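You operate a simulated robot arm through the tools that you are given. There is no shell and no other tool. Be economical: measure what you need, move in short steps, check, and stop when the job is done.

Carry out the task below with a simulated robot arm. There is one attempt and no reset: what you move stays moved.

TASK
Fold a grip tab on the yellow tape strip and bond it.
Fine: strip in the channel, black knob folds the plate down, teal button down till SET, plate up, strip back where it lay; pinch and drop nothing.
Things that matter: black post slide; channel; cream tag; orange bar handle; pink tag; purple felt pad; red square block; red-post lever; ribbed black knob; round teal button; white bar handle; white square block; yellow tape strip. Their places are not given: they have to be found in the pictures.

The check looks at the end state, three seconds after you hand in, the way a careful person would. Anything else that was tipped, shoved, dropped, spilled or broken makes it a failure. Flat cloth is picked up by pressing the open fingertips on it (5 to 10 N) and closing them slowly along it; thin cloth reads only 2 to 8 mm in the jaws.

THE ROBOT
A 7-joint arm with a two-finger parallel gripper, fixed in place. Base frame: the origin is at the foot of the arm, x ahead of it, y to its left, z up. Units: m, degrees, N and s.
With the tool pointing down near the work surface it reaches from about 0.22 to 0.58 m from the base axis. Its first joint turns from -66.0 to 66.0 degrees. Payload 2.5 kg.
Tool frame: the origin (TCP) lies between the finger pads and is the grasp point; the fingertips stand 0.023 m ahead of it; z points along the fingers, y is the line along which they close. The gripper opens to 0.094 m. The fingers are 0.038 m wide and 0.01 m thick; the gripper's body (0.054 by 0.096 m) begins 0.039 m behind the TCP.
Orientation is that of the tool frame in the base frame, as a unit quaternion [w, x, y, z]. With the fingers straight down and closing along the base's y, the tool's x points along the base's -x, its y along +y and its z along -z.

THE INTERFACE
- The arm moves only by the tool jog_arm. Its argument "moves" is a list of rows, each a list of 3 entries, a list of its own where there are three numbers: the shift along the base's x, y, z in m, then the turn, a rotation vector about the base's x, y, z in degrees, then the opening, from 0 (shut) to 1 (fully open). In form: [[[x, y, z], [rx, ry, rz], hand], ...]. A call has 1 to 8 rows; each row shifts and turns the commanded pose from where the row before left it. Rows are played at 5 a second. More than 0.05 m and 8.6 degrees between two rows, or a gripper value outside its range, and nothing of the call is played. Where a pose cannot be reached the arm comes as near as it can. A force on the tool above 60 N (or 10 N above the force at the start of the call, whichever is more), or a blocked arm, ends the call early, and 0.2 s more pass. The fingers move at their own pace (about 0.108 m/s each) and stop on an object; they squeeze with about 44 N. The grip force told is the motor's: it shows also when the fingers shut on nothing. Time passes only in rows, and 0.2 s behind the last, so rows that do not move let the fingers close. The reply holds the time, the measured pose of the TCP, the force on the tool along the base axes, the opening and the grip force, in the units named above and with some noise, with the torque about the TCP (base axes, N m) and any sound that the robot's microphone picked up.
- Cameras (640 x 400 px; columns grow to the right, rows downward): "scene" is fixed at [0.0281, -0.3959, 0.5616]; the picture's right is [0.97, 0.25, 0.00], its down [0.13, -0.48, -0.87] and it looks along [-0.22, 0.84, -0.50] (base axes); focal length 286 px, centre (320, 200). "wrist" rides on the gripper at [0.086, 0.016, -0.074] in the tool frame; the picture's right is [-0.18, 0.98, 0.00], its down [-0.58, -0.11, -0.81] and it looks along [-0.79, -0.15, 0.59] (tool axes); focal length 243 px, centre (320, 200).
- get_image(camera): a new picture of that camera. It takes no simulated time.
- locate(camera, pixels): for up to 12 pixels [column, row] of the newest picture of that camera ("zoom" is the newest enlarged one), the place [x, y, z] in the base frame of the surface seen there, good to about 0.002 m, but the place of the scene camera against the robot may be out by one fixed shift of up to 0.025 m in any direction. It takes no simulated time.
- enlarge(camera, box): a new picture of the part [left, top, right, bottom] of that camera's present view, enlarged. It takes no simulated time.
- sign_off(): hands the job in; it is judged then, once.

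Go step by step. Measure first, check grasps and placings, and put right what went wrong. The budget is 80 turns and 54 pictures, counting those below and the enlarged ones. Unless the task says otherwise, let go and move clear before handing in, and close with one line.

The tools are called after "Request:" as a command line: name --argument value ..., lists and objects as JSON in quotes. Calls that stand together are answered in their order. jog_arm: Moves the arm, as the interface text tells. Its arguments: {"type":"object","properties":{"moves":{"type":"array","items":{"type":"array"}}},"required":["moves"]} The other tools are called the same way: get_image (camera) takes a picture; locate (camera, pixels) gives the place of the surface under pixels of a picture; enlarge (camera, box) takes an enlarged picture of a part of a camera's view; sign_off () hands the job in.

At the start:

```text
time: 0.0
tool_pos: [0.2727, 0.2944, 0.3378]
tool_rot: [0.0, 0.001, 1.0, 0.0]
wrist_force: [1.0, 0.3, -0.9]
ft_torque: [0.01, 0.01, 0.01]
width: 0.0939
gripper_force: 0.1
```

scene: 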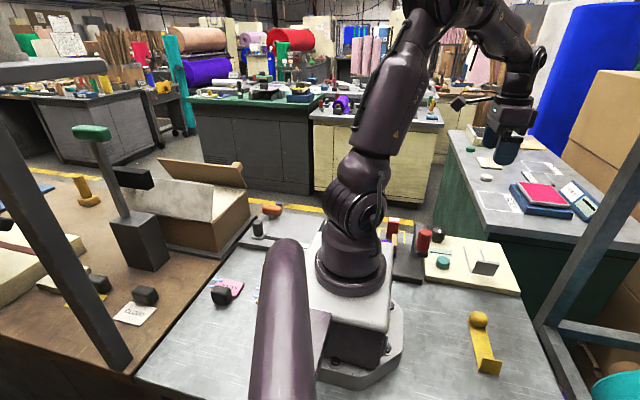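
wrist: 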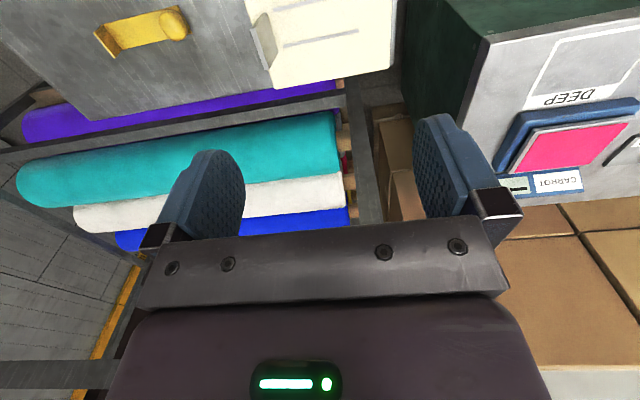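

The scene view shows the table around the base with a cream plate near (470,262) and a yellow item at (485,345). I'll enlarge these areas to identify the parts.

Request:
enlarge --camera "scene" --box '[360, 200, 560, 400]'

Request:
enlarge --camera "scene" --box '[430, 110, 640, 240]'

```text
2.00 times, centred on (460, 300) of scene
```

zoom: 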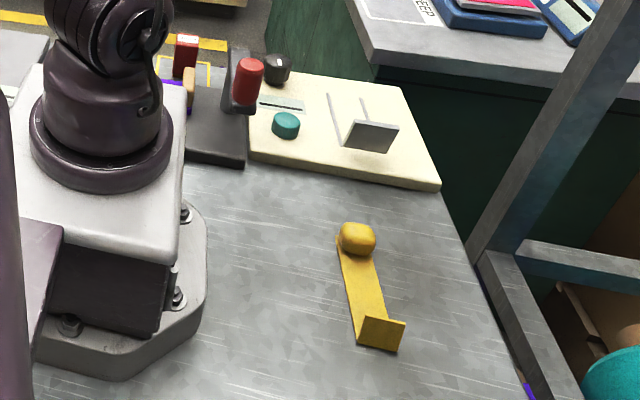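

```text
3.05 times, centred on (535, 175) of scene
```

zoom: 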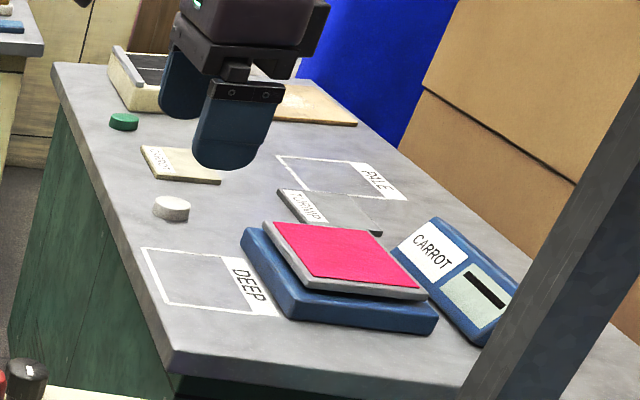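

The cream board holds the teal button (286,124), a plate (370,135), a knob (278,68), and a channel; the yellow strip lies at (365,285) with a ball end and an upright end. Locating these pixels and looking closer.

Request:
enlarge --camera "scene" --box '[380, 210, 530, 304]'

Request:
locate --camera "scene" --pixels '[[479, 313], [478, 325], [485, 345], [484, 358], [490, 372], [498, 374], [503, 360], [443, 259], [484, 268], [437, 233], [424, 238], [540, 340]]'

Request:
enlarge --camera "scene" --box '[440, 300, 540, 390]'

Request:
enlarge --camera "wrist" --box '[80, 0, 420, 130]'

```text
4.26 times, centred on (455, 257) of scene
```

zoom: 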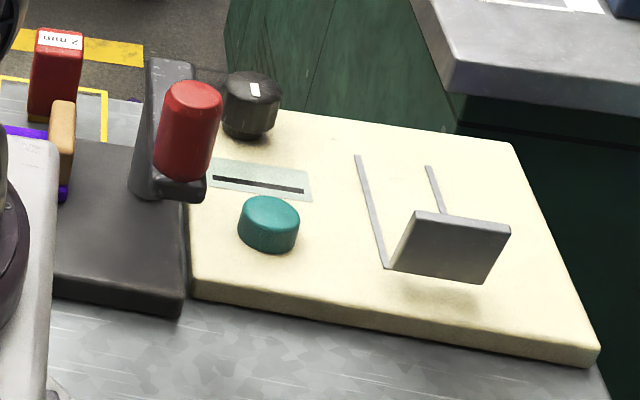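

```text
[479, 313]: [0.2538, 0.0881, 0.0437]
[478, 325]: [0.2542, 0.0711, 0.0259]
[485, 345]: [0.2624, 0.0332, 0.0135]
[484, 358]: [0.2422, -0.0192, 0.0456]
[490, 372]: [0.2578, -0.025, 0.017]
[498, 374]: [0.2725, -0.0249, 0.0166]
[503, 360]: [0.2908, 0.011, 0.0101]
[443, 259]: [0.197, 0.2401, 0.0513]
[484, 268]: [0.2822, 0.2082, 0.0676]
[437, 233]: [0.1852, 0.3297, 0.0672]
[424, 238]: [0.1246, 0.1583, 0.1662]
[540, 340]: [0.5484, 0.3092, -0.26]
```

```text
4.44 times, centred on (490, 345) of scene
```

zoom: 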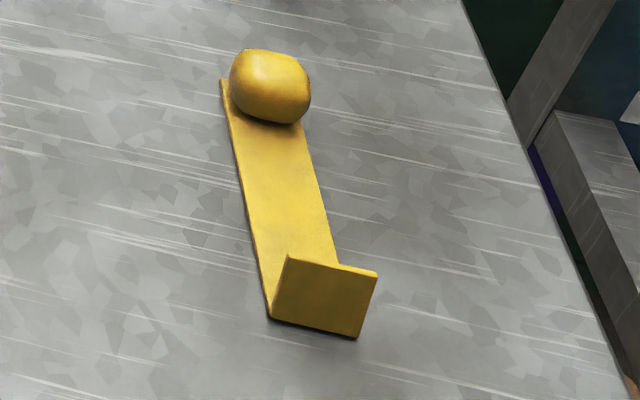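

```text
1.88 times, centred on (250, 65) of wrist
```

zoom: 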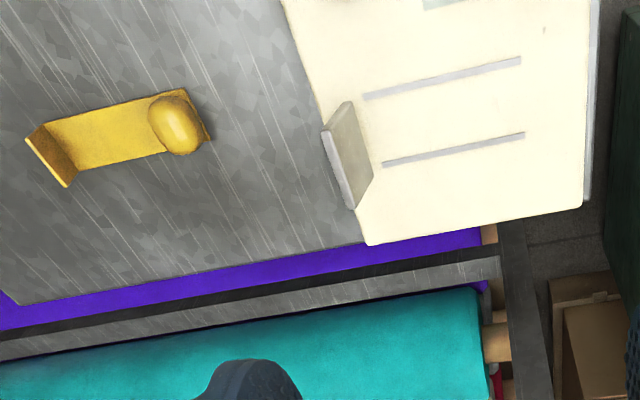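

The strip has a knob at its +y end and an upright flap at its -y end; the channel's two rails run along y with a grey hinged plate standing at its -y end. The wrist camera has no fixed shift, so I locate these in it (zoom pixels).

Request:
locate --camera "zoom" --pixels '[[176, 115], [60, 125], [155, 157], [88, 180], [28, 140], [68, 186], [365, 97], [520, 60], [384, 164], [523, 135], [450, 112], [260, 200]]'

Request:
locate --camera "wrist" --pixels '[[274, 54], [252, 24], [250, 60], [268, 87], [175, 22], [187, 30], [122, 25], [280, 100], [390, 40], [386, 108]]'

```text
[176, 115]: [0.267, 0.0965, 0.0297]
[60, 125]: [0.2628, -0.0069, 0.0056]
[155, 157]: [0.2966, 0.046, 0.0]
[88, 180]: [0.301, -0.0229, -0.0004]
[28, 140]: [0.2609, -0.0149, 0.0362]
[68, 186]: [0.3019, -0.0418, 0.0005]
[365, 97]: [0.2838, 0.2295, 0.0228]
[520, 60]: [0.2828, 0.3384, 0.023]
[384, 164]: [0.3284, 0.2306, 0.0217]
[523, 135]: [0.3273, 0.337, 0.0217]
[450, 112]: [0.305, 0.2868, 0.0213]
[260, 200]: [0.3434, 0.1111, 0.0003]
```

```text
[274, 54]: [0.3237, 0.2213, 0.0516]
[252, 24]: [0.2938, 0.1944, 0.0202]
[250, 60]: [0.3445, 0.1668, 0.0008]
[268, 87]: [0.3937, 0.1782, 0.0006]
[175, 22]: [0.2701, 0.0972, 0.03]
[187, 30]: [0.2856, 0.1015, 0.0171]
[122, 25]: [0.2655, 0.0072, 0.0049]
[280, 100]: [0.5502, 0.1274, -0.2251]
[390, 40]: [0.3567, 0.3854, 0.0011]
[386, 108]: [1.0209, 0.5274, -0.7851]
```

Table z≈0, board top ≈0.0215, channel rails at x≈0.283 and 0.328, y 0.23–0.338. I'll move for a closer look at channel and plate.

Request:
jog_arm --moves '[[[-0.02, -0.01, -0.04], [0, 0, 0], 1], [[-0.02, -0.01, -0.04], [0, 0, 0], 1], [[-0.02, 0, -0.03], [0, 0, 0], 1]]'

Request:
get_image --camera "wrist"

```text
time: 0.8
tool_pos: [0.2145, 0.2748, 0.2271]
tool_rot: [0.0, 0.0, 1.0, 0.001]
wrist_force: [-0.4, 0.3, 0.4]
ft_torque: [0.01, 0.05, 0.01]
width: 0.094
gripper_force: 0.1
```

```text
46 pictures are left
```

wrist: 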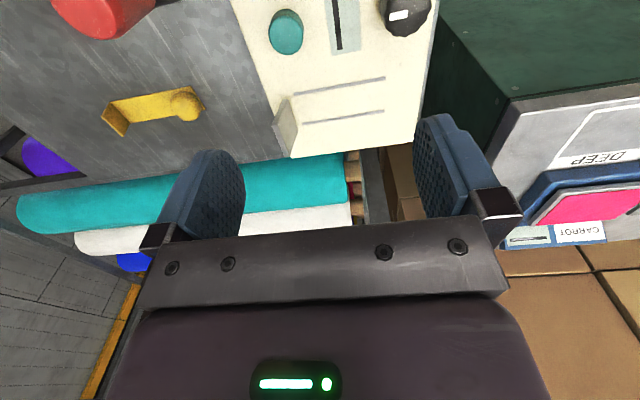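

The picture is upside down (top = nearer the base), with the strip at (150,105) and channel at (335,105). Enlarging both.

Request:
enlarge --camera "wrist" --box '[240, 0, 450, 160]'

Request:
locate --camera "zoom" --pixels '[[170, 278], [440, 232], [190, 376], [436, 337], [165, 340], [130, 290], [120, 370], [150, 470], [138, 95], [480, 40], [270, 100], [500, 50]]'

Request:
enlarge --camera "wrist" --box '[85, 70, 225, 150]'

Request:
locate --camera "zoom" --pixels '[[450, 155], [150, 165], [370, 110], [400, 220], [190, 240], [85, 165], [170, 295], [80, 190], [450, 100], [535, 190], [460, 220], [290, 170]]'

```text
2.50 times, centred on (345, 80) of wrist
```

zoom: 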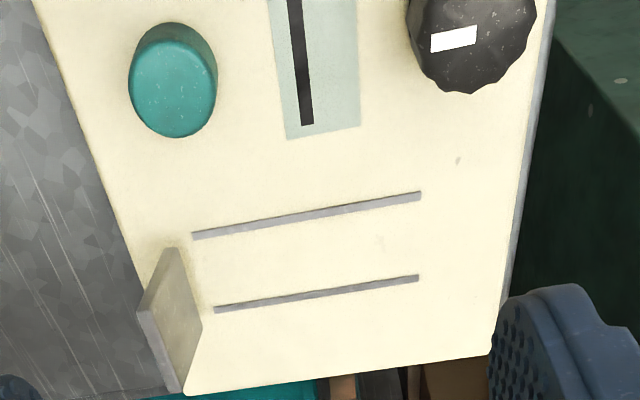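

```text
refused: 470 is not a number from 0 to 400
```

```text
4.57 times, centred on (155, 110) of wrist
```

zoom: 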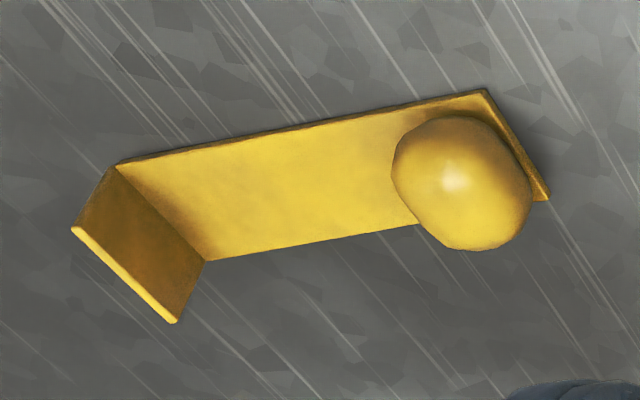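

```text
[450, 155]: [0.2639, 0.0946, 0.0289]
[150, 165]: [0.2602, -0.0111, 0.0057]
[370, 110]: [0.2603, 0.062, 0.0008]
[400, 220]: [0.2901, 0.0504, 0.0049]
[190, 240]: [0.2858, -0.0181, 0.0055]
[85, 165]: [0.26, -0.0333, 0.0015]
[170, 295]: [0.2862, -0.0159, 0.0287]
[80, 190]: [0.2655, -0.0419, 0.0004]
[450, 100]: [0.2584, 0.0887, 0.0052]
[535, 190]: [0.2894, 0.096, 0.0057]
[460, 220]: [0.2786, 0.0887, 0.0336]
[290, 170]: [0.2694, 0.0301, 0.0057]
```

The strip's pad lies at z≈0.0055, with knob centre around (0.274,0.09). Now the strip's corners and the channel corners.

Request:
locate --camera "zoom" --pixels '[[126, 166], [482, 98], [543, 195], [207, 255], [80, 230], [172, 318], [400, 170], [525, 200], [480, 130], [490, 245], [410, 130], [460, 245]]'

Request:
enlarge --camera "wrist" --box '[250, 50, 440, 160]'

Request:
locate --camera "wrist" --pixels '[[294, 94], [385, 78], [303, 123], [383, 111], [298, 85], [300, 110], [289, 102], [303, 128], [286, 35], [397, 14], [335, 105], [299, 155]]'

```text
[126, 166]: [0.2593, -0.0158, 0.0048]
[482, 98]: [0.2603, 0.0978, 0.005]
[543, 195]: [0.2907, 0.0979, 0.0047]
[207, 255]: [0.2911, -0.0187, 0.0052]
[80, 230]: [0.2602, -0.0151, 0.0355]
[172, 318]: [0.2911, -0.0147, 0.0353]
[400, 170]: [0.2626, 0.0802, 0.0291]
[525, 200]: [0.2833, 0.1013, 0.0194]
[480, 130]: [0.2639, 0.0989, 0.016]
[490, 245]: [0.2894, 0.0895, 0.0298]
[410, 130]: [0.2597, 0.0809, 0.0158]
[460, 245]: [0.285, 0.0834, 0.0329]
```

```text
3.37 times, centred on (345, 105) of wrist
```

zoom: 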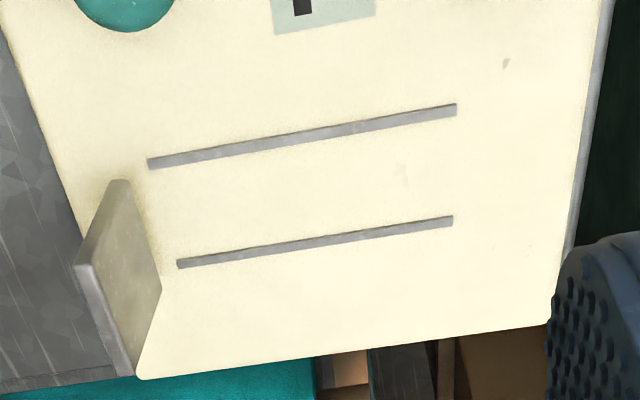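

```text
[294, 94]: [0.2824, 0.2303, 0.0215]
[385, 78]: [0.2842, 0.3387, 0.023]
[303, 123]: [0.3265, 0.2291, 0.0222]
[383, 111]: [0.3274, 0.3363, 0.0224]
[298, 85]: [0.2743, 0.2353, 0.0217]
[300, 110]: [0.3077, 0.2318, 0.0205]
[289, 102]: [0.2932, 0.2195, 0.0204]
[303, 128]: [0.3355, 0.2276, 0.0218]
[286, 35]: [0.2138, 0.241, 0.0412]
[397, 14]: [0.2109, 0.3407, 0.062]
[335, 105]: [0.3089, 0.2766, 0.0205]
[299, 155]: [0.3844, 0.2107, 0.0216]
```

Strip spans x 0.2595–0.291, y −0.017–0.099, aligned with y; the channel centre is x≈0.305. Now the plate's face and the knob details.

Request:
locate --camera "zoom" --pixels '[[125, 186], [157, 286], [92, 262], [130, 365], [79, 268], [140, 240], [110, 275], [150, 164], [181, 264], [145, 378], [20, 60], [605, 30]]'

Request:
jog_arm --moves '[[[-0.04, -0.015, 0.03], [0, 0, 0], 1], [[-0.03, -0.01, 0.02], [0, 0, 0], 1]]'

Request:
get_image --camera "wrist"

```text
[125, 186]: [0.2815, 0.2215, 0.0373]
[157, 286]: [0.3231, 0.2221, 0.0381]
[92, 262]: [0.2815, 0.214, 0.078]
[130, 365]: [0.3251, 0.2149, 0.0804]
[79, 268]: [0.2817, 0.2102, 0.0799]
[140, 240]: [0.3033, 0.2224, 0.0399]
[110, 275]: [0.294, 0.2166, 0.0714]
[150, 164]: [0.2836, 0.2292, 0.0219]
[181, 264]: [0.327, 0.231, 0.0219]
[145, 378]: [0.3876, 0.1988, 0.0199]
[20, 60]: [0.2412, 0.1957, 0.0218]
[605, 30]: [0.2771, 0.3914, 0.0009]
```

```text
refused: row 1 steps farther than a row can; nothing moved
```

```text
42 pictures are left
```

wrist: 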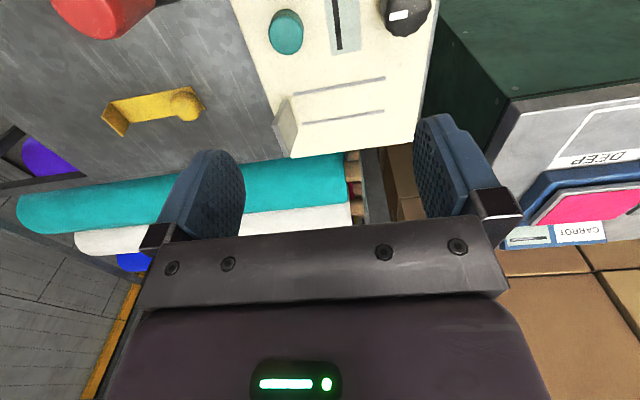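

Plate: x 0.2815–0.325, z 0.037–0.08, leaning slightly outward from y≈0.222. I'll go above the strip's knob (0.275,0.089) at safe height.

Request:
jog_arm --moves '[[[0.0151, -0.0465, 0], [0, 0, 0], 1], [[0.0151, -0.0465, 0], [0, 0, 0], 1], [[0.0151, -0.0465, 0], [0, 0, 0], 1], [[0.0151, -0.0463, 0], [0, 0, 0], 1], [[0, 0, -0.03], [0, 0, 0], 1], [[0, 0, -0.03], [0, 0, 0], 1]]'

Request:
get_image --camera "wrist"

Request:
get_image --camera "scene"

```text
time: 2.2
tool_pos: [0.2748, 0.0884, 0.1662]
tool_rot: [0.0, 0.0, 1.0, 0.001]
wrist_force: [0.4, -0.2, 0.2]
ft_torque: [0.01, 0.0, 0.02]
width: 0.0941
gripper_force: 0.0
```

```text
41 pictures are left
```

wrist: 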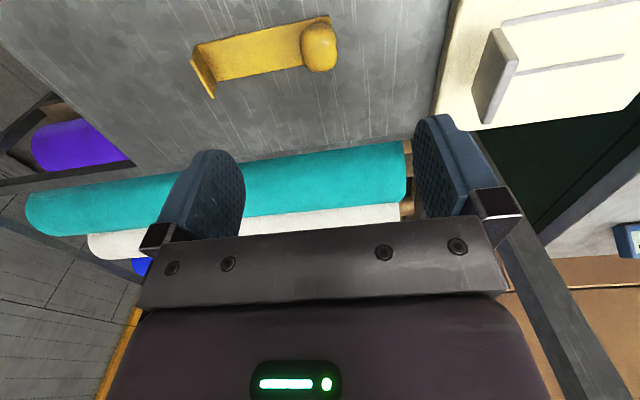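

```text
40 pictures are left
```

scene: 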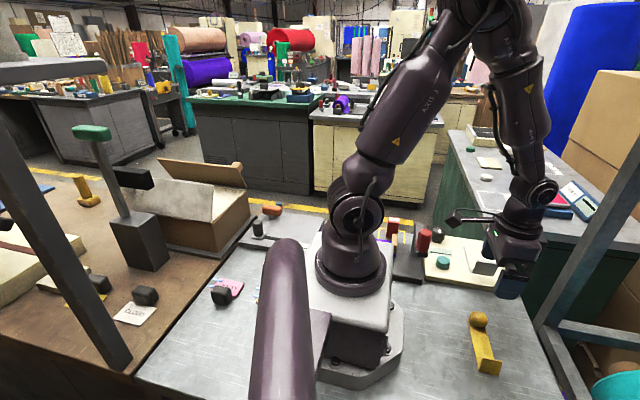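

The strip is at (260,55) in the wrist view; measuring knob and corners again from here, nearer.

Request:
locate --camera "wrist" --pixels '[[319, 45], [301, 45], [337, 45], [318, 26], [318, 70], [326, 17], [192, 47], [213, 96], [207, 70], [499, 75], [516, 75], [507, 96]]'

```text
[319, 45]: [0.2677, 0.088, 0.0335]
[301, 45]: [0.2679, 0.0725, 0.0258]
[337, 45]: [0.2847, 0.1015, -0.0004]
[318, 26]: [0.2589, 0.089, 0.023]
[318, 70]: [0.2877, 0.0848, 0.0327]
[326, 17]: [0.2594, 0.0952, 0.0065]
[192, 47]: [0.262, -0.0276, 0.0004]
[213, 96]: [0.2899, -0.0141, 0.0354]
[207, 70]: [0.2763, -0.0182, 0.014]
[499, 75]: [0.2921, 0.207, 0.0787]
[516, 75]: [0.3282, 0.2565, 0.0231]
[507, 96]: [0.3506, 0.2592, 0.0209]
```

Knob centre confirmed ≈(0.275,0.087). Descending to TCP z≈0.032 and closing.

Request:
jog_arm --moves '[[[0, -0.001, -0.045], [0, 0, 0], 1], [[0, 0, -0.04], [0, 0, 0], 1], [[0, 0, -0.03], [0, 0, 0], 1], [[0, 0, -0.018], [0, 0, 0], 1]]'

Request:
get_image --camera "scene"

```text
time: 3.2
tool_pos: [0.2723, 0.0873, 0.0327]
tool_rot: [-0.001, 0.001, 1.0, 0.0]
wrist_force: [-0.3, 0.2, -0.3]
ft_torque: [0.0, 0.03, 0.01]
width: 0.094
gripper_force: 0.0
```

```text
39 pictures are left
```

scene: 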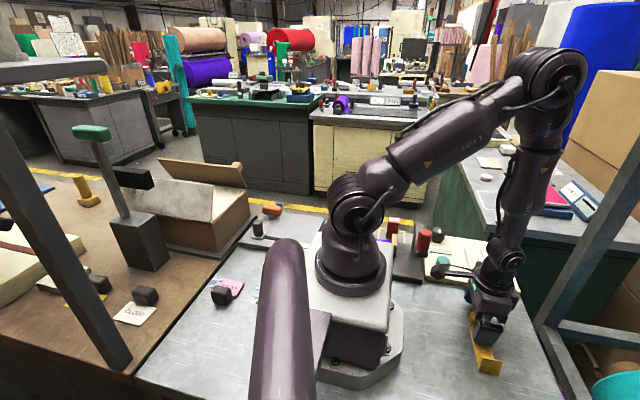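

In position around the knob with no contact force. Closing gradually.

Request:
jog_arm --moves '[[[0, 0, 0], [0, 0, 0], 0.5], [[0, 0, 0], [0, 0, 0], 0.36], [[0, 0, 0], [0, 0, 0], 0.3], [[0, 0, 0], [0, 0, 0], 0.24], [[0, 0, 0], [0, 0, 0], 0.18], [[0, 0, 0], [0, 0, 0], 0.12]]'

Request:
get_image --camera "wrist"

```text
time: 4.6
tool_pos: [0.2718, 0.0881, 0.0328]
tool_rot: [0.0, 0.0, 1.0, 0.0]
wrist_force: [-0.5, -1.3, -0.2]
ft_torque: [-0.03, 0.04, 0.01]
width: 0.029
gripper_force: 44.1
```

```text
38 pictures are left
```

wrist: 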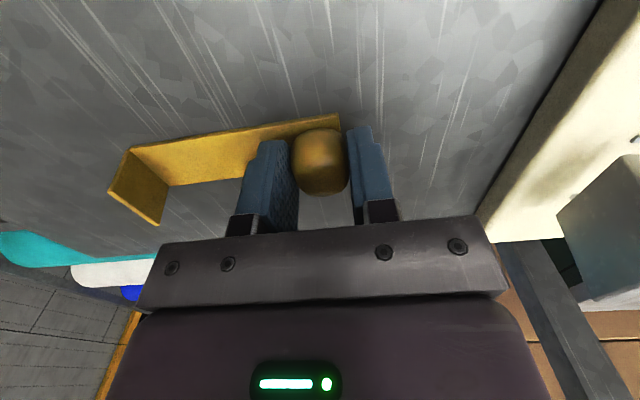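

Grip is firm at 0.029 m. Lifting 0.11 and checking the strip hangs level.

Request:
jog_arm --moves '[[[0, 0, 0.01], [0, 0, 0], 0.12], [[0, 0, 0.03], [0, 0, 0], 0.12], [[0, 0, 0.035], [0, 0, 0], 0.12], [[0, 0, 0.035], [0, 0, 0], 0.12], [[0, 0, 0.01], [0, 0, 0], 0.12]]'

Request:
get_image --camera "wrist"

```text
time: 5.8
tool_pos: [0.2732, 0.0896, 0.1557]
tool_rot: [0.001, 0.0, 1.0, -0.001]
wrist_force: [1.0, 0.1, -1.1]
ft_torque: [-0.04, -0.01, 0.01]
width: 0.0288
gripper_force: 44.0
```

```text
37 pictures are left
```

wrist: 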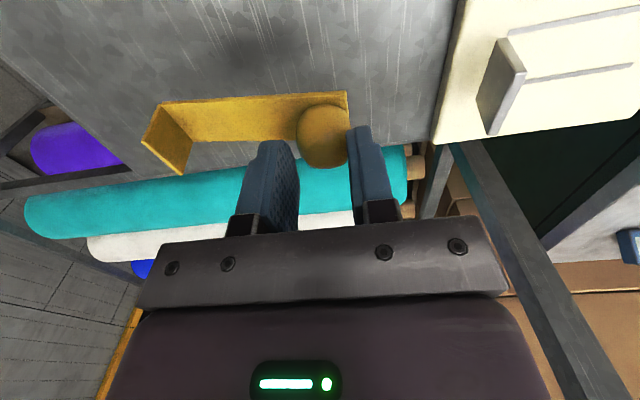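

The strip's picture changed a bit (flap now at (165,140)); measuring its tilt.

Request:
locate --camera "wrist" --pixels '[[162, 106], [195, 139], [345, 94], [240, 105], [240, 130], [290, 100], [147, 145], [182, 172], [325, 125], [280, 130], [510, 50], [490, 130]]'

```text
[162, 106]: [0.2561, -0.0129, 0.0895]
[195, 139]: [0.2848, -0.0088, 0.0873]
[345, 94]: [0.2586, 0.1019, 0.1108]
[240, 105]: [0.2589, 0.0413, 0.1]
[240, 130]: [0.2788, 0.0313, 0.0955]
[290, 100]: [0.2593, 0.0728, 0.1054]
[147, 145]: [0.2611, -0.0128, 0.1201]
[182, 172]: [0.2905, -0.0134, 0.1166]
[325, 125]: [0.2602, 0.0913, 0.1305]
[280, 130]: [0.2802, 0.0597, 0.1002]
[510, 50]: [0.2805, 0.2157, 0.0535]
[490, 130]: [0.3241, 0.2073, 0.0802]
```

The strip slipped ~15 mm down in the jaws and tilts ~10° flap-down. Lowering it gently back over its spot before it slips further; first lower 0.085 and check.

Request:
jog_arm --moves '[[[0, 0, -0.02], [0, 0, 0], 0.12], [[0, 0, -0.02], [0, 0, 0], 0.12], [[0, 0, -0.02], [0, 0, 0], 0.12], [[0, 0, -0.015], [0, 0, 0], 0.12]]'

Request:
get_image --camera "wrist"

Request:
locate --camera "wrist" --pixels '[[162, 106], [195, 139], [345, 94], [240, 105], [240, 130], [290, 100], [147, 145], [182, 172], [325, 125], [280, 130]]'

```text
time: 6.8
tool_pos: [0.2734, 0.0878, 0.0799]
tool_rot: [0.001, -0.001, 1.0, 0.0]
wrist_force: [-0.3, -0.2, -0.8]
ft_torque: [0.01, -0.02, 0.04]
width: 0.0287
gripper_force: 44.2
```

```text
36 pictures are left
```

wrist: 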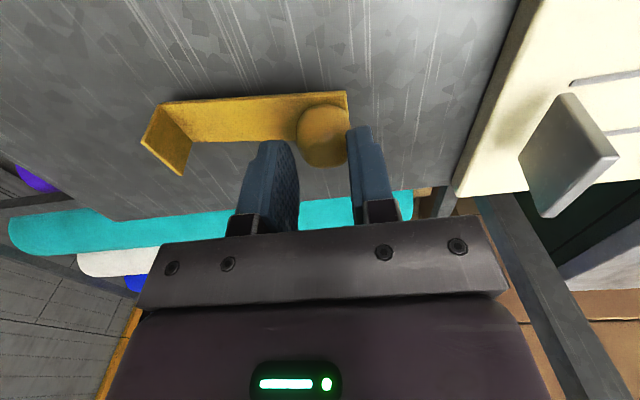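

```text
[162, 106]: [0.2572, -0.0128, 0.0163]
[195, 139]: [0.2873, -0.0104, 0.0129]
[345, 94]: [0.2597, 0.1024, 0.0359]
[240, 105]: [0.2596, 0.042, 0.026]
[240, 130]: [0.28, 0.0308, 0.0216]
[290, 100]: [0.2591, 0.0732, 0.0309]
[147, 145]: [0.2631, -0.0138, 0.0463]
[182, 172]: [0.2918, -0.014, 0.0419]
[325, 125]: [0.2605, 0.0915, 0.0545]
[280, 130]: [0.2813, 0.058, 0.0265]
```

Unchanged in the jaws, so it's stable but held only by the knob's top. I'll level it (turn −10.5° about x), set it down gently and regrip deeper.

Request:
jog_arm --moves '[[[0, 0.004, 0], [-5.25, 0, 0], 0.12], [[0, 0.004, 0], [-5.25, 0, 0], 0.12], [[0, 0, 0], [0, 0, 0], 0.12], [[0, 0, -0.01], [0, 0, 0], 0.12], [[0, 0, -0.007], [0, 0, 0], 0.12]]'

Request:
get_image --camera "wrist"

Request:
locate --camera "wrist" --pixels '[[162, 106], [195, 139], [345, 94], [240, 105], [240, 130], [290, 100], [147, 145], [182, 172], [325, 125], [280, 130]]'

```text
time: 8.0
tool_pos: [0.2711, 0.0961, 0.063]
tool_rot: [0.0, 0.0, 0.996, -0.092]
wrist_force: [-0.2, -0.7, 0.5]
ft_torque: [0.03, -0.03, 0.01]
width: 0.0286
gripper_force: 44.2
```

```text
35 pictures are left
```

wrist: 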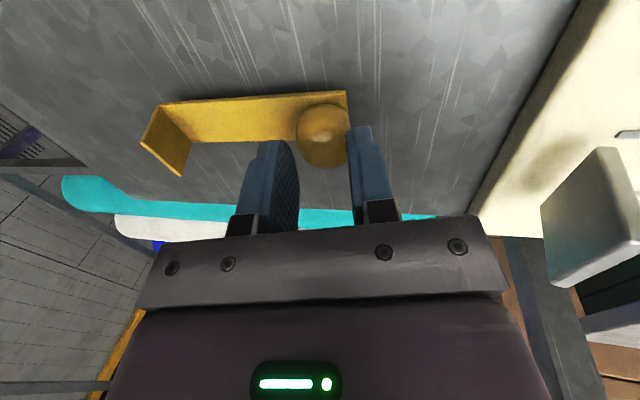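

```text
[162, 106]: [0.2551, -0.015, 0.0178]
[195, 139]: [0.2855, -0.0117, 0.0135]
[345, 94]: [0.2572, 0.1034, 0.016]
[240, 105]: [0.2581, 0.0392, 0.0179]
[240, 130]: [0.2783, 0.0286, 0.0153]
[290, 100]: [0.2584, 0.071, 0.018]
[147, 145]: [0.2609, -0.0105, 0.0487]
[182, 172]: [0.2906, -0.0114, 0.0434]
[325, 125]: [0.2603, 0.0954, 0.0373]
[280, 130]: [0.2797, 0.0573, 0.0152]
```

Now level, underside ~8–12 mm above the table. Lowering 0.011 with a small correction, watching force, then releasing.

Request:
jog_arm --moves '[[[0.002, -0.003, -0.004], [0, 0, 0], 0.12], [[0, 0, -0.004], [0, 0, 0], 0.12], [[0, 0, -0.002], [0, 0, 0], 0.12], [[0, 0, -0.001], [0, 0, 0], 0.12]]'

```text
time: 9.0
tool_pos: [0.2742, 0.0937, 0.053]
tool_rot: [0.001, 0.001, 0.996, -0.092]
wrist_force: [-8.8, -1.6, 47.4]
ft_torque: [-0.12, -0.38, -0.1]
width: 0.0287
gripper_force: 44.4
```

Contact with 47 N — seated. Easing up 1 mm and opening.

Request:
jog_arm --moves '[[[0, 0, 0.001], [0, 0, 0], 0.12], [[0, 0, 0], [0, 0, 0], 0.4], [[0, 0, 0], [0, 0, 0], 0.7], [[0, 0, 0.02], [0, 0, 0], 0.9], [[0, 0, 0.02], [0, 0, 0], 1]]'

Request:
jog_arm --moves '[[[0, 0, 0.03], [5.25, 0, 0], 1], [[0, -0.004, 0.03], [5.25, 0, 0], 1]]'

Request:
enlarge --camera "wrist" --box '[150, 0, 470, 200]'

```text
time: 10.2
tool_pos: [0.2747, 0.0933, 0.0925]
tool_rot: [-0.001, -0.001, 0.996, -0.091]
wrist_force: [-0.6, -0.4, 0.4]
ft_torque: [0.0, 0.02, 0.0]
width: 0.094
gripper_force: 0.0
```

```text
time: 10.8
tool_pos: [0.2757, 0.0897, 0.1539]
tool_rot: [-0.001, 0.001, 1.0, 0.0]
wrist_force: [0.2, 0.2, 0.7]
ft_torque: [0.0, -0.01, -0.03]
width: 0.0942
gripper_force: 0.0
```

```text
2.00 times, centred on (310, 100) of wrist
```

zoom: 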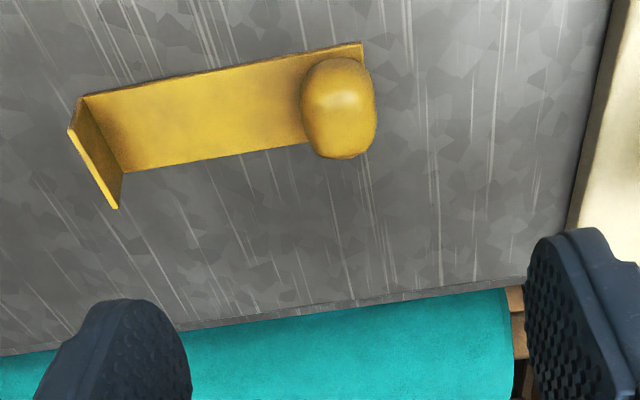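

Request:
locate --camera "zoom" --pixels '[[90, 98], [130, 170], [360, 48], [302, 143], [340, 90], [305, 105], [372, 100], [340, 64], [340, 152], [100, 145], [72, 130], [115, 203]]'

```text
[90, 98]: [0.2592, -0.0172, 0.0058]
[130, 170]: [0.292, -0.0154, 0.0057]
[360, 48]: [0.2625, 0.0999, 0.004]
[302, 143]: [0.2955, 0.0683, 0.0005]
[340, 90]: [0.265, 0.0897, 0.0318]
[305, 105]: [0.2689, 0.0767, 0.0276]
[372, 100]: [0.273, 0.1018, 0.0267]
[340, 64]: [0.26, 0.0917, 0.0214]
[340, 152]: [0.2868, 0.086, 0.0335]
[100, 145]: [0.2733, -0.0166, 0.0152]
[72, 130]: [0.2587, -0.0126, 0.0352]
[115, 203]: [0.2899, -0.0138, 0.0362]
```

The strip is back within ~2 mm of its original place and undamaged. Regripping deeper (tips ~2 mm above the strip) and centred.

Request:
jog_arm --moves '[[[0.001, 0, -0.045], [0, 0, 0], 1], [[0, 0, -0.045], [0, 0, 0], 1], [[0.001, 0, -0.025], [0, 0, 0], 1], [[0, 0, -0.007], [0, 0, 0], 0.7], [[0, 0, 0], [0, 0, 0], 0.5]]'

```text
time: 12.0
tool_pos: [0.278, 0.0887, 0.0299]
tool_rot: [0.0, 0.0, 1.0, 0.0]
wrist_force: [0.2, 0.0, 0.2]
ft_torque: [0.0, -0.03, 0.0]
width: 0.047
gripper_force: 0.0
```

Tips just above the strip, no contact. Closing, then lifting slowly.

Request:
jog_arm --moves '[[[-0.002, 0, 0], [0, 0, 0], 0.4], [[0, 0, 0], [0, 0, 0], 0.3], [[0, 0, 0], [0, 0, 0], 0.2], [[0, 0, 0], [0, 0, 0], 0], [[0, 0, 0], [0, 0, 0], 0], [[0, 0, 0.002], [0, 0, 0], 0], [[0, 0, 0.003], [0, 0, 0], 0], [[0, 0, 0.005], [0, 0, 0], 0]]'

Request:
get_image --camera "wrist"

Request:
locate --camera "wrist" --pixels '[[162, 106], [195, 139], [345, 94], [240, 125], [240, 140], [290, 120], [130, 190], [158, 210], [325, 145], [320, 180]]'

```text
time: 13.8
tool_pos: [0.2746, 0.0893, 0.0404]
tool_rot: [0.0, 0.0, 1.0, 0.001]
wrist_force: [0.3, -0.3, -0.5]
ft_torque: [0.01, -0.02, -0.01]
width: 0.0291
gripper_force: 44.2
```

```text
33 pictures are left
```

wrist: 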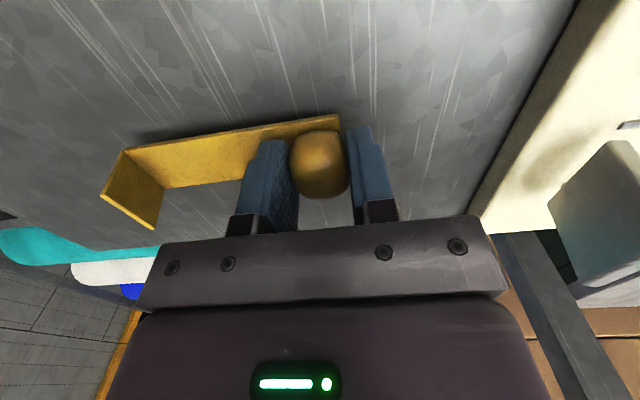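

```text
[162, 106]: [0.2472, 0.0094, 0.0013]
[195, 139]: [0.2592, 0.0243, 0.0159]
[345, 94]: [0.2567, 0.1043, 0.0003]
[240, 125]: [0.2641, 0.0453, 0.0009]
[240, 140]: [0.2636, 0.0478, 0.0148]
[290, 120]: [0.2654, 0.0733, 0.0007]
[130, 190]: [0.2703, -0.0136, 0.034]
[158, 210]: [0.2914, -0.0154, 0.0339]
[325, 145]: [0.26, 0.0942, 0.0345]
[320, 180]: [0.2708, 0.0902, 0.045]
```

Held level after a slow 10 mm lift. Continuing the slow lift.

Request:
jog_arm --moves '[[[0, 0, 0.008], [0, 0, 0], 0], [[0, 0, 0.01], [0, 0, 0], 0], [[0, 0, 0.012], [0, 0, 0], 0], [[0, 0, 0.014], [0, 0, 0], 0], [[0, 0, 0.014], [0, 0, 0], 0], [[0, 0, 0.014], [0, 0, 0], 0], [[0, 0, 0.012], [0, 0, 0], 0], [[0, 0, 0.008], [0, 0, 0], 0]]'

Request:
get_image --camera "wrist"

Request:
locate --camera "wrist" --pixels '[[130, 155], [165, 184], [335, 120], [200, 145], [200, 175], [235, 150], [105, 193], [153, 223], [325, 145], [320, 180]]'

```text
time: 15.6
tool_pos: [0.2748, 0.0867, 0.1329]
tool_rot: [0.0, 0.0, 1.0, 0.0]
wrist_force: [-0.1, 1.0, -0.8]
ft_torque: [0.02, -0.02, 0.0]
width: 0.029
gripper_force: 44.0
```

```text
32 pictures are left
```

wrist: 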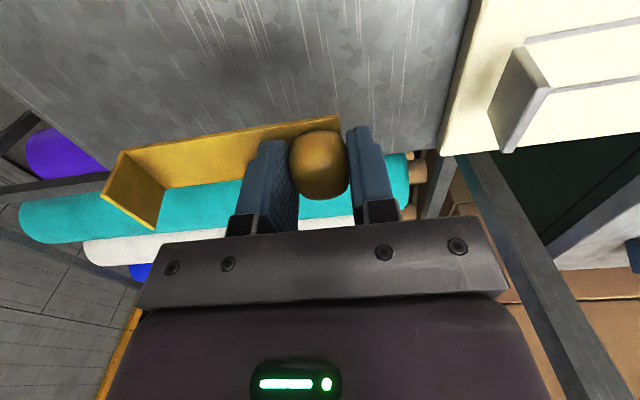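

```text
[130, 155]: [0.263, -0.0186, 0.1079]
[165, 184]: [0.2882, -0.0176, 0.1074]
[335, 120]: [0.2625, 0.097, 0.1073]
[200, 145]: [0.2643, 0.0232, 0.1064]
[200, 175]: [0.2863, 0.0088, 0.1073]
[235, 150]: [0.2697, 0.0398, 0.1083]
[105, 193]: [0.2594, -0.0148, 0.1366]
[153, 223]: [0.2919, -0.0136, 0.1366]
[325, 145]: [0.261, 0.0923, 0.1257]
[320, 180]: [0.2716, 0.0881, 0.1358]
```

Level and unslipped (strip top z≈0.107 everywhere). Carrying it slowly to above the channel (shift +0.0293, +0.2465).

Request:
jog_arm --moves '[[[0.001, 0.007, 0], [0, 0, 0], 0], [[0.002, 0.012, 0], [0, 0, 0], 0], [[0.002, 0.018, 0], [0, 0, 0], 0], [[0.002, 0.018, 0], [0, 0, 0], 0], [[0.002, 0.018, 0], [0, 0, 0], 0], [[0.002, 0.018, 0], [0, 0, 0], 0], [[0.002, 0.018, 0], [0, 0, 0], 0], [[0.002, 0.01, 0], [0, 0, 0], 0]]'

Request:
jog_arm --moves '[[[0.002, 0.01, 0], [0, 0, 0], 0], [[0.002, 0.018, 0], [0, 0, 0], 0], [[0.002, 0.02, 0], [0, 0, 0], 0], [[0.002, 0.02, 0], [0, 0, 0], 0], [[0.002, 0.02, 0], [0, 0, 0], 0], [[0.002, 0.018, 0], [0, 0, 0], 0], [[0.0013, 0.0145, 0], [0, 0, 0], 0], [[0.001, 0.007, 0], [0, 0, 0], 0]]'

Request:
get_image --camera "wrist"

Request:
locate --camera "wrist" --pixels '[[130, 155], [165, 184], [335, 120], [200, 145], [200, 175], [235, 150], [105, 193], [153, 223], [325, 145], [320, 180]]'

```text
time: 17.4
tool_pos: [0.2894, 0.2095, 0.1322]
tool_rot: [0.0, -0.001, 1.0, 0.0]
wrist_force: [0.6, -0.4, -1.0]
ft_torque: [-0.01, -0.01, -0.01]
width: 0.029
gripper_force: 44.3
```

```text
time: 19.2
tool_pos: [0.3028, 0.3354, 0.1337]
tool_rot: [0.0, 0.0, 1.0, 0.0]
wrist_force: [-0.3, -0.2, -0.5]
ft_torque: [-0.01, 0.0, 0.03]
width: 0.0287
gripper_force: 44.3
```

```text
31 pictures are left
```

wrist: 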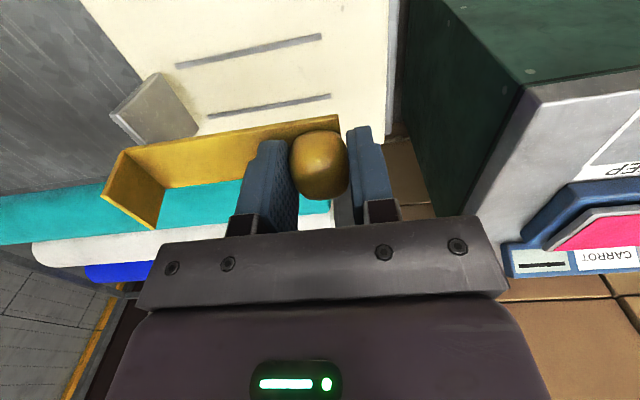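

```text
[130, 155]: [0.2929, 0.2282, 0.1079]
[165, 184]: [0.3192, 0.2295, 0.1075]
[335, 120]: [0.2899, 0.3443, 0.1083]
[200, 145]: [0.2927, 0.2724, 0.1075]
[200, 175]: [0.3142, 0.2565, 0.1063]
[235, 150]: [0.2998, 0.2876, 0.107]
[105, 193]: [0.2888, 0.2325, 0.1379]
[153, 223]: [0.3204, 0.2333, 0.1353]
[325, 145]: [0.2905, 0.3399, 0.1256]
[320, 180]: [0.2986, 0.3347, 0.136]
```

Aligned: strip centre x≈0.305, flap base y≈0.228 just inside the plate. Lowering 0.07, then checking.

Request:
jog_arm --moves '[[[0, 0, -0.008], [0, 0, 0], 0], [[0, 0, -0.014], [0, 0, 0], 0], [[0, 0, -0.015], [0, 0, 0], 0], [[0, 0, -0.015], [0, 0, 0], 0], [[0, 0, -0.012], [0, 0, 0], 0], [[0, 0, -0.006], [0, 0, 0], 0]]'

Request:
get_image --camera "wrist"

Request:
locate --camera "wrist" --pixels '[[130, 155], [165, 184], [335, 120], [200, 145], [200, 175], [235, 150], [105, 193], [153, 223], [200, 110], [200, 250]]'

```text
time: 20.6
tool_pos: [0.304, 0.3364, 0.0622]
tool_rot: [-0.001, -0.001, 1.0, 0.0]
wrist_force: [0.4, 0.9, -0.8]
ft_torque: [0.03, 0.02, -0.03]
width: 0.0289
gripper_force: 44.2
```

```text
30 pictures are left
```

wrist: 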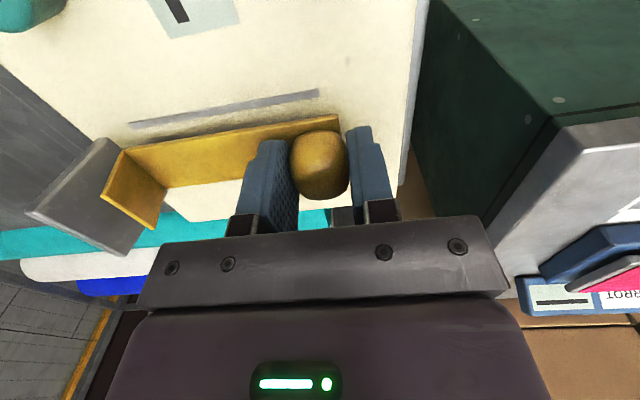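

```text
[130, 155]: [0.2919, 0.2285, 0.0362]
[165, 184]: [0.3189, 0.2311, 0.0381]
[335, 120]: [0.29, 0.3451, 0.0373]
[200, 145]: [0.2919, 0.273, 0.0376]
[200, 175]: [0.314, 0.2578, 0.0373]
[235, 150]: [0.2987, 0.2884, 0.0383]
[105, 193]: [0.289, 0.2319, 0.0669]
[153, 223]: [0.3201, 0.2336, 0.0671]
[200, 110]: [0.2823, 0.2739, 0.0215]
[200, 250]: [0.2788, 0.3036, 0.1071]
```

Still level and inside the plate; ~11 mm to go. Lowering in fine steps.

Request:
jog_arm --moves '[[[0, 0, -0.005], [0, 0, 0], 0], [[0, 0, -0.003], [0, 0, 0], 0], [[0, 0, -0.0015], [0, 0, 0], 0], [[0, 0, -0.001], [0, 0, 0], 0]]'

```text
time: 21.6
tool_pos: [0.3042, 0.336, 0.0517]
tool_rot: [0.0, -0.001, 1.0, -0.001]
wrist_force: [0.8, 0.6, -0.2]
ft_torque: [0.03, -0.02, 0.01]
width: 0.0288
gripper_force: 44.4
```

No contact yet; half-millimetre steps.

Request:
jog_arm --moves '[[[0, 0, -0.0005], [0, 0, 0], 0], [[0, 0, -0.0003], [0, 0, 0], 0]]'

Request:
enlarge --camera "wrist" --box '[60, 80, 380, 240]'

Request:
locate --camera "wrist" --pixels '[[130, 155], [165, 184], [335, 120], [200, 145], [200, 175], [235, 150], [105, 193], [153, 223], [200, 110]]'

```text
time: 22.2
tool_pos: [0.3041, 0.336, 0.0502]
tool_rot: [0.0, 0.0, 1.0, 0.001]
wrist_force: [-0.3, 0.3, -0.1]
ft_torque: [-0.02, 0.01, -0.04]
width: 0.0288
gripper_force: 44.1
```

```text
2.00 times, centred on (220, 160) of wrist
```

zoom: 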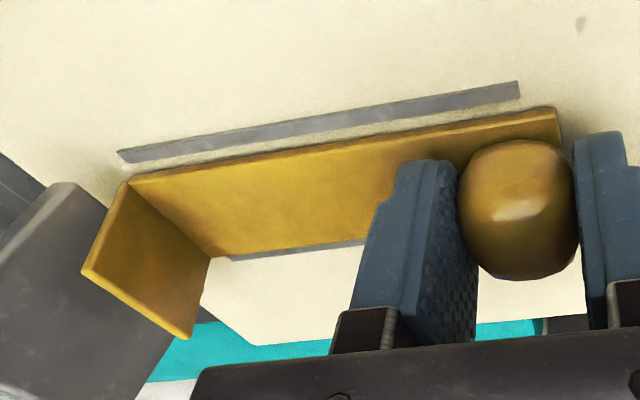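

```text
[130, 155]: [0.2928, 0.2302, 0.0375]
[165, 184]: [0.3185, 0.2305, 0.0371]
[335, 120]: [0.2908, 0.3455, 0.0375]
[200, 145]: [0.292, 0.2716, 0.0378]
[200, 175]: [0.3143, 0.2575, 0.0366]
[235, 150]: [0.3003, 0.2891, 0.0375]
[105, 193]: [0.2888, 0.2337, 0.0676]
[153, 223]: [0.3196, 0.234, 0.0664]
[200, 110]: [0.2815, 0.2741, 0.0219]
```

The wrist locate used the older picture; reading heights from the zoom instead.

Request:
locate --camera "zoom" --pixels '[[140, 182], [210, 245], [300, 200], [380, 160], [550, 115], [350, 115], [300, 245], [330, 280], [85, 268], [190, 330], [100, 210], [70, 190]]'

```text
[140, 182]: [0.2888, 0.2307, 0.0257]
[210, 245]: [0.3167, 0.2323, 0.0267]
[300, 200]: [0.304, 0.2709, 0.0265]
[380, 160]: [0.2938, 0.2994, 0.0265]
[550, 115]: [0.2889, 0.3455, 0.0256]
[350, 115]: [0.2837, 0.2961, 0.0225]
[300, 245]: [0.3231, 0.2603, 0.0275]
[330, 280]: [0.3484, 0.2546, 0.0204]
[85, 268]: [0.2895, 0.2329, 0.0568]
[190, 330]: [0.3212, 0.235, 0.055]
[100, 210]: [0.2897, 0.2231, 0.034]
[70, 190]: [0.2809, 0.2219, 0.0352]
```

Strip top is 0.0263, i.e. about resting on the board, between the rails. A 1.5 mm nudge toward the plate, final lower, then release slowly.

Request:
jog_arm --moves '[[[0, -0.0015, 0], [0, 0, 0], 0], [[0, 0, -0.0006], [0, 0, 0], 0], [[0, 0, 0], [0, 0, 0], 0.33], [[0, 0, 0], [0, 0, 0], 0.5], [[0, 0, 0], [0, 0, 0], 0.7], [[0, 0, 0.015], [0, 0, 0], 0.8], [[0, 0, 0.03], [0, 0, 0], 0.8], [[0, 0, 0.04], [0, 0, 0], 0.8]]'

Request:
jog_arm --moves '[[[-0.03, 0, 0.03], [0, 0, 0], 0.6], [[-0.03, -0.01, 0.03], [0, 0, 0], 0.4], [[-0.03, -0.01, 0.03], [0, 0, 0], 0]]'

Request:
get_image --camera "wrist"

```text
time: 24.0
tool_pos: [0.3034, 0.3344, 0.1334]
tool_rot: [0.001, 0.0, 1.0, 0.0]
wrist_force: [-0.2, 0.6, -0.9]
ft_torque: [0.0, -0.03, 0.01]
width: 0.0751
gripper_force: 0.0
```

```text
time: 24.8
tool_pos: [0.2128, 0.3147, 0.2277]
tool_rot: [0.0, -0.001, 1.0, 0.0]
wrist_force: [-0.3, 0.0, 0.7]
ft_torque: [0.04, 0.03, 0.03]
width: 0.0
gripper_force: 42.1
```

```text
28 pictures are left
```

wrist: 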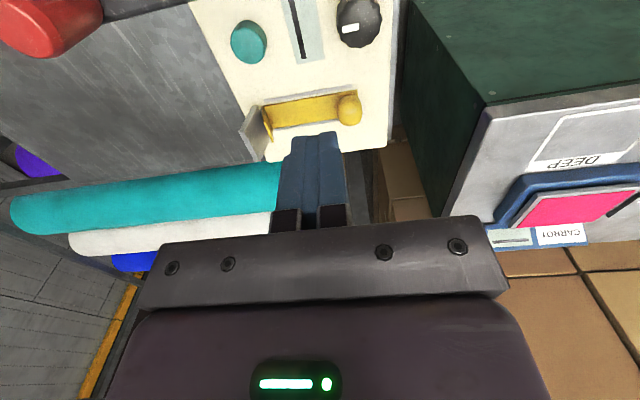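

The strip sits in the channel at (305,110). Enlarging the knob, display and strip, and measuring the black knob and teal button.

Request:
enlarge --camera "wrist" --box '[190, 0, 430, 160]'

Request:
locate --camera "zoom" --pixels '[[430, 75], [395, 60], [500, 60], [450, 120], [455, 0], [450, 95], [160, 110], [110, 110], [205, 115], [160, 60], [220, 300], [425, 290]]'

```text
2.50 times, centred on (310, 80) of wrist
```

zoom: 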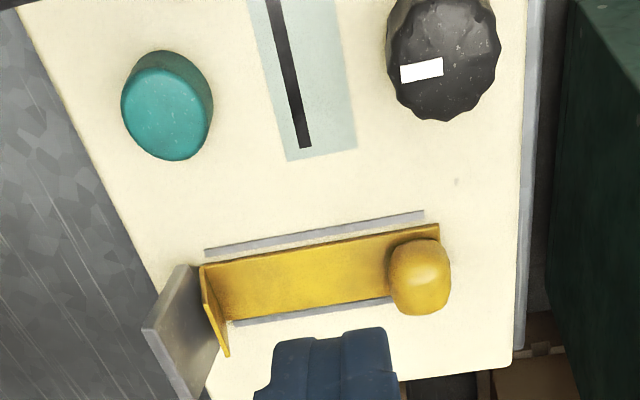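

```text
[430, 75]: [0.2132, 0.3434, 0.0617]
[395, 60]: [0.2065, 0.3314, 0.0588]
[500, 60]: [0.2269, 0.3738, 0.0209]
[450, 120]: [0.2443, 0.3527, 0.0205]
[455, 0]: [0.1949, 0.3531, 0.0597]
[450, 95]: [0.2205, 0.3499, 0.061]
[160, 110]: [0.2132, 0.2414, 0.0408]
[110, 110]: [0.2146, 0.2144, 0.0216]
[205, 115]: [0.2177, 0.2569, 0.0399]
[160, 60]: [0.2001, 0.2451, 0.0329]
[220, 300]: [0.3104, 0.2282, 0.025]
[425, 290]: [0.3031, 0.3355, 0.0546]
```

The mark on the black knob points toward −y; the knob's top is cut off at the picture edge. Moving back for a full view.

Request:
jog_arm --moves '[[[-0.035, -0.01, 0.03], [0, 0, 0], 0], [[-0.03, -0.01, 0.03], [0, 0, 0], 0]]'

Request:
enlarge --camera "wrist" --box '[200, 0, 440, 150]'

Request:
enlarge --camera "scene" --box '[380, 210, 530, 304]'

```text
time: 25.4
tool_pos: [0.1482, 0.2952, 0.2853]
tool_rot: [0.0, 0.0, 1.0, 0.001]
wrist_force: [-0.1, 0.5, -0.6]
ft_torque: [-0.01, 0.02, 0.04]
width: 0.0002
gripper_force: 42.9
```

```text
2.67 times, centred on (320, 75) of wrist
```

zoom: 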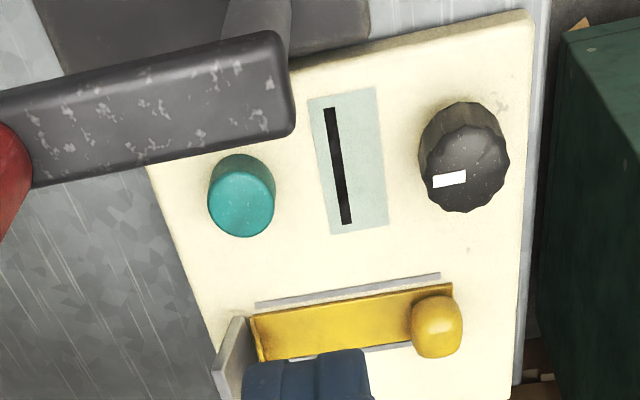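

```text
4.26 times, centred on (455, 257) of scene
```

zoom: 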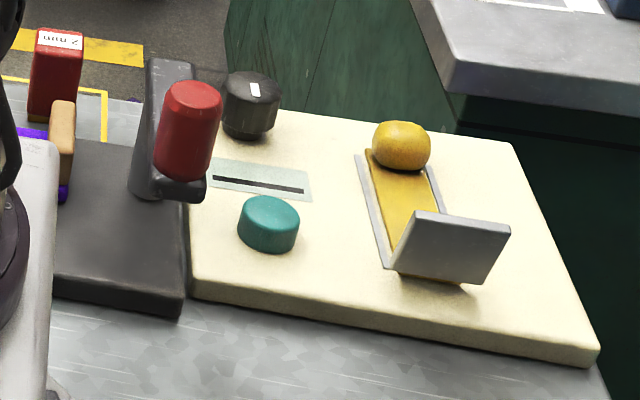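

Seeing knob fully at (465,160) in the wrist zoom, and a dark lever arm near the teal button. Measuring them in a fresh wrist zoom.

Request:
enlarge --camera "wrist" --box '[200, 0, 440, 150]'

Request:
locate --camera "zoom" --pixels '[[467, 165], [467, 133], [467, 208], [430, 170], [506, 160], [440, 182], [462, 177], [240, 205], [213, 205], [272, 205], [242, 232], [242, 178]]'

Request:
locate --camera "zoom" --pixels '[[285, 45], [290, 125], [200, 60], [200, 150], [100, 120], [15, 170], [240, 100], [250, 20], [260, 345], [340, 300]]'

```text
2.67 times, centred on (320, 75) of wrist
```

zoom: 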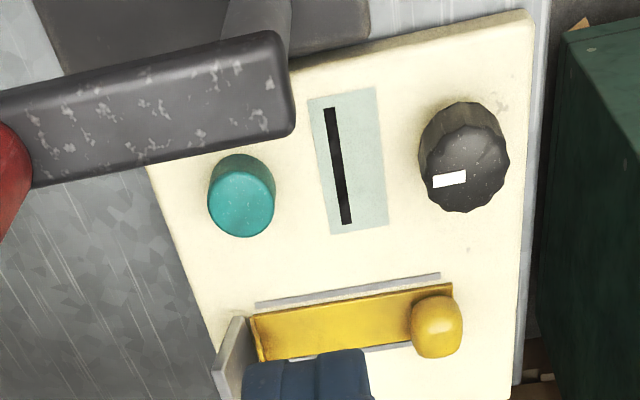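

```text
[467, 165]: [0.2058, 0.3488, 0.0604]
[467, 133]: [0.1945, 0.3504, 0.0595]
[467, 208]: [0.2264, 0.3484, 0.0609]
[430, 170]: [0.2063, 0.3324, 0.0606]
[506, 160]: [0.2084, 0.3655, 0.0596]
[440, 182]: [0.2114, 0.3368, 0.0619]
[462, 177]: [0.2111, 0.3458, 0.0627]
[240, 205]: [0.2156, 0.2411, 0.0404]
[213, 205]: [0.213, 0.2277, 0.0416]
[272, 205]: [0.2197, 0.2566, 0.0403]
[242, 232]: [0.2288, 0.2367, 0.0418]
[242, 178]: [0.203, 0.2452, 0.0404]
```

```text
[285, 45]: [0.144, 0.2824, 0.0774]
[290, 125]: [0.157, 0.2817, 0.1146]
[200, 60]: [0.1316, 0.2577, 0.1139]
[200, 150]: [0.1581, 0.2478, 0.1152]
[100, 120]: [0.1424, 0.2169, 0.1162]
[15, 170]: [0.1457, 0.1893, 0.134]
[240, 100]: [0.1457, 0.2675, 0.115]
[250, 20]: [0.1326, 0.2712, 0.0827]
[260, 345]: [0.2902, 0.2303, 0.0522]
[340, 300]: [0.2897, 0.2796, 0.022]
```

Knob: centre ≈(0.2095,0.349), Ø≈0.035, top z≈0.061. Teal button ≈(0.215,0.242), top 0.041; a lever arm sits at x<0.158,y<0.283,z≈0.115, so I turn the tool −85° to keep the wrist camera away from it, and move above the knob.

Request:
jog_arm --moves '[[[0.01, 0.009, 0], [0, 0, -8.5], 0.65], [[0.01, 0.009, 0], [0, 0, -8.5], 0.65], [[0.01, 0.009, -0.01], [0, 0, -8.5], 0.65], [[0.01, 0.009, -0.01], [0, 0, -8.5], 0.65], [[0.01, 0.009, -0.01], [0, 0, -8.5], 0.65], [[0.0113, 0.0088, -0.02], [0, 0, -8.5], 0.65], [[0, 0, -0.02], [0, 0, -8.5], 0.65], [[0, 0, -0.02], [0, 0, -8.5], 0.65]]'

Request:
jog_arm --moves '[[[0, 0, -0.02], [0, 0, -8.5], 0.65], [[0, 0, -0.02], [0, 0, -8.5], 0.65], [[0, 0, 0], [0, 0, 0], 0.65]]'

Request:
get_image --camera "wrist"

```text
time: 27.2
tool_pos: [0.2105, 0.3485, 0.1949]
tool_rot: [0.0, 0.56, 0.829, 0.001]
wrist_force: [-0.1, -0.4, 0.1]
ft_torque: [0.03, -0.01, 0.02]
width: 0.0608
gripper_force: 0.1
```

```text
time: 28.0
tool_pos: [0.2112, 0.348, 0.1562]
tool_rot: [0.0, 0.676, 0.737, 0.0]
wrist_force: [0.3, 0.5, -0.4]
ft_torque: [0.02, -0.01, 0.0]
width: 0.0609
gripper_force: 0.0
```

```text
23 pictures are left
```

wrist: 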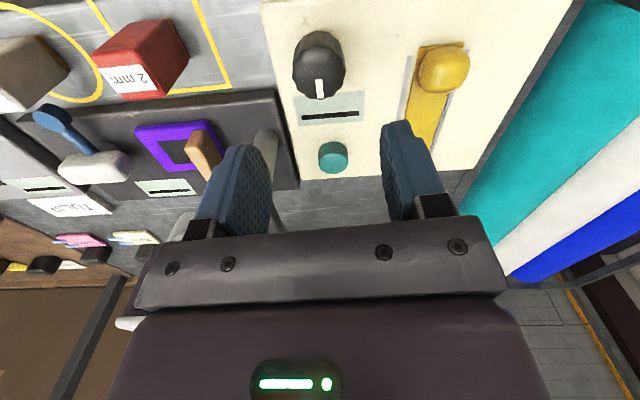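

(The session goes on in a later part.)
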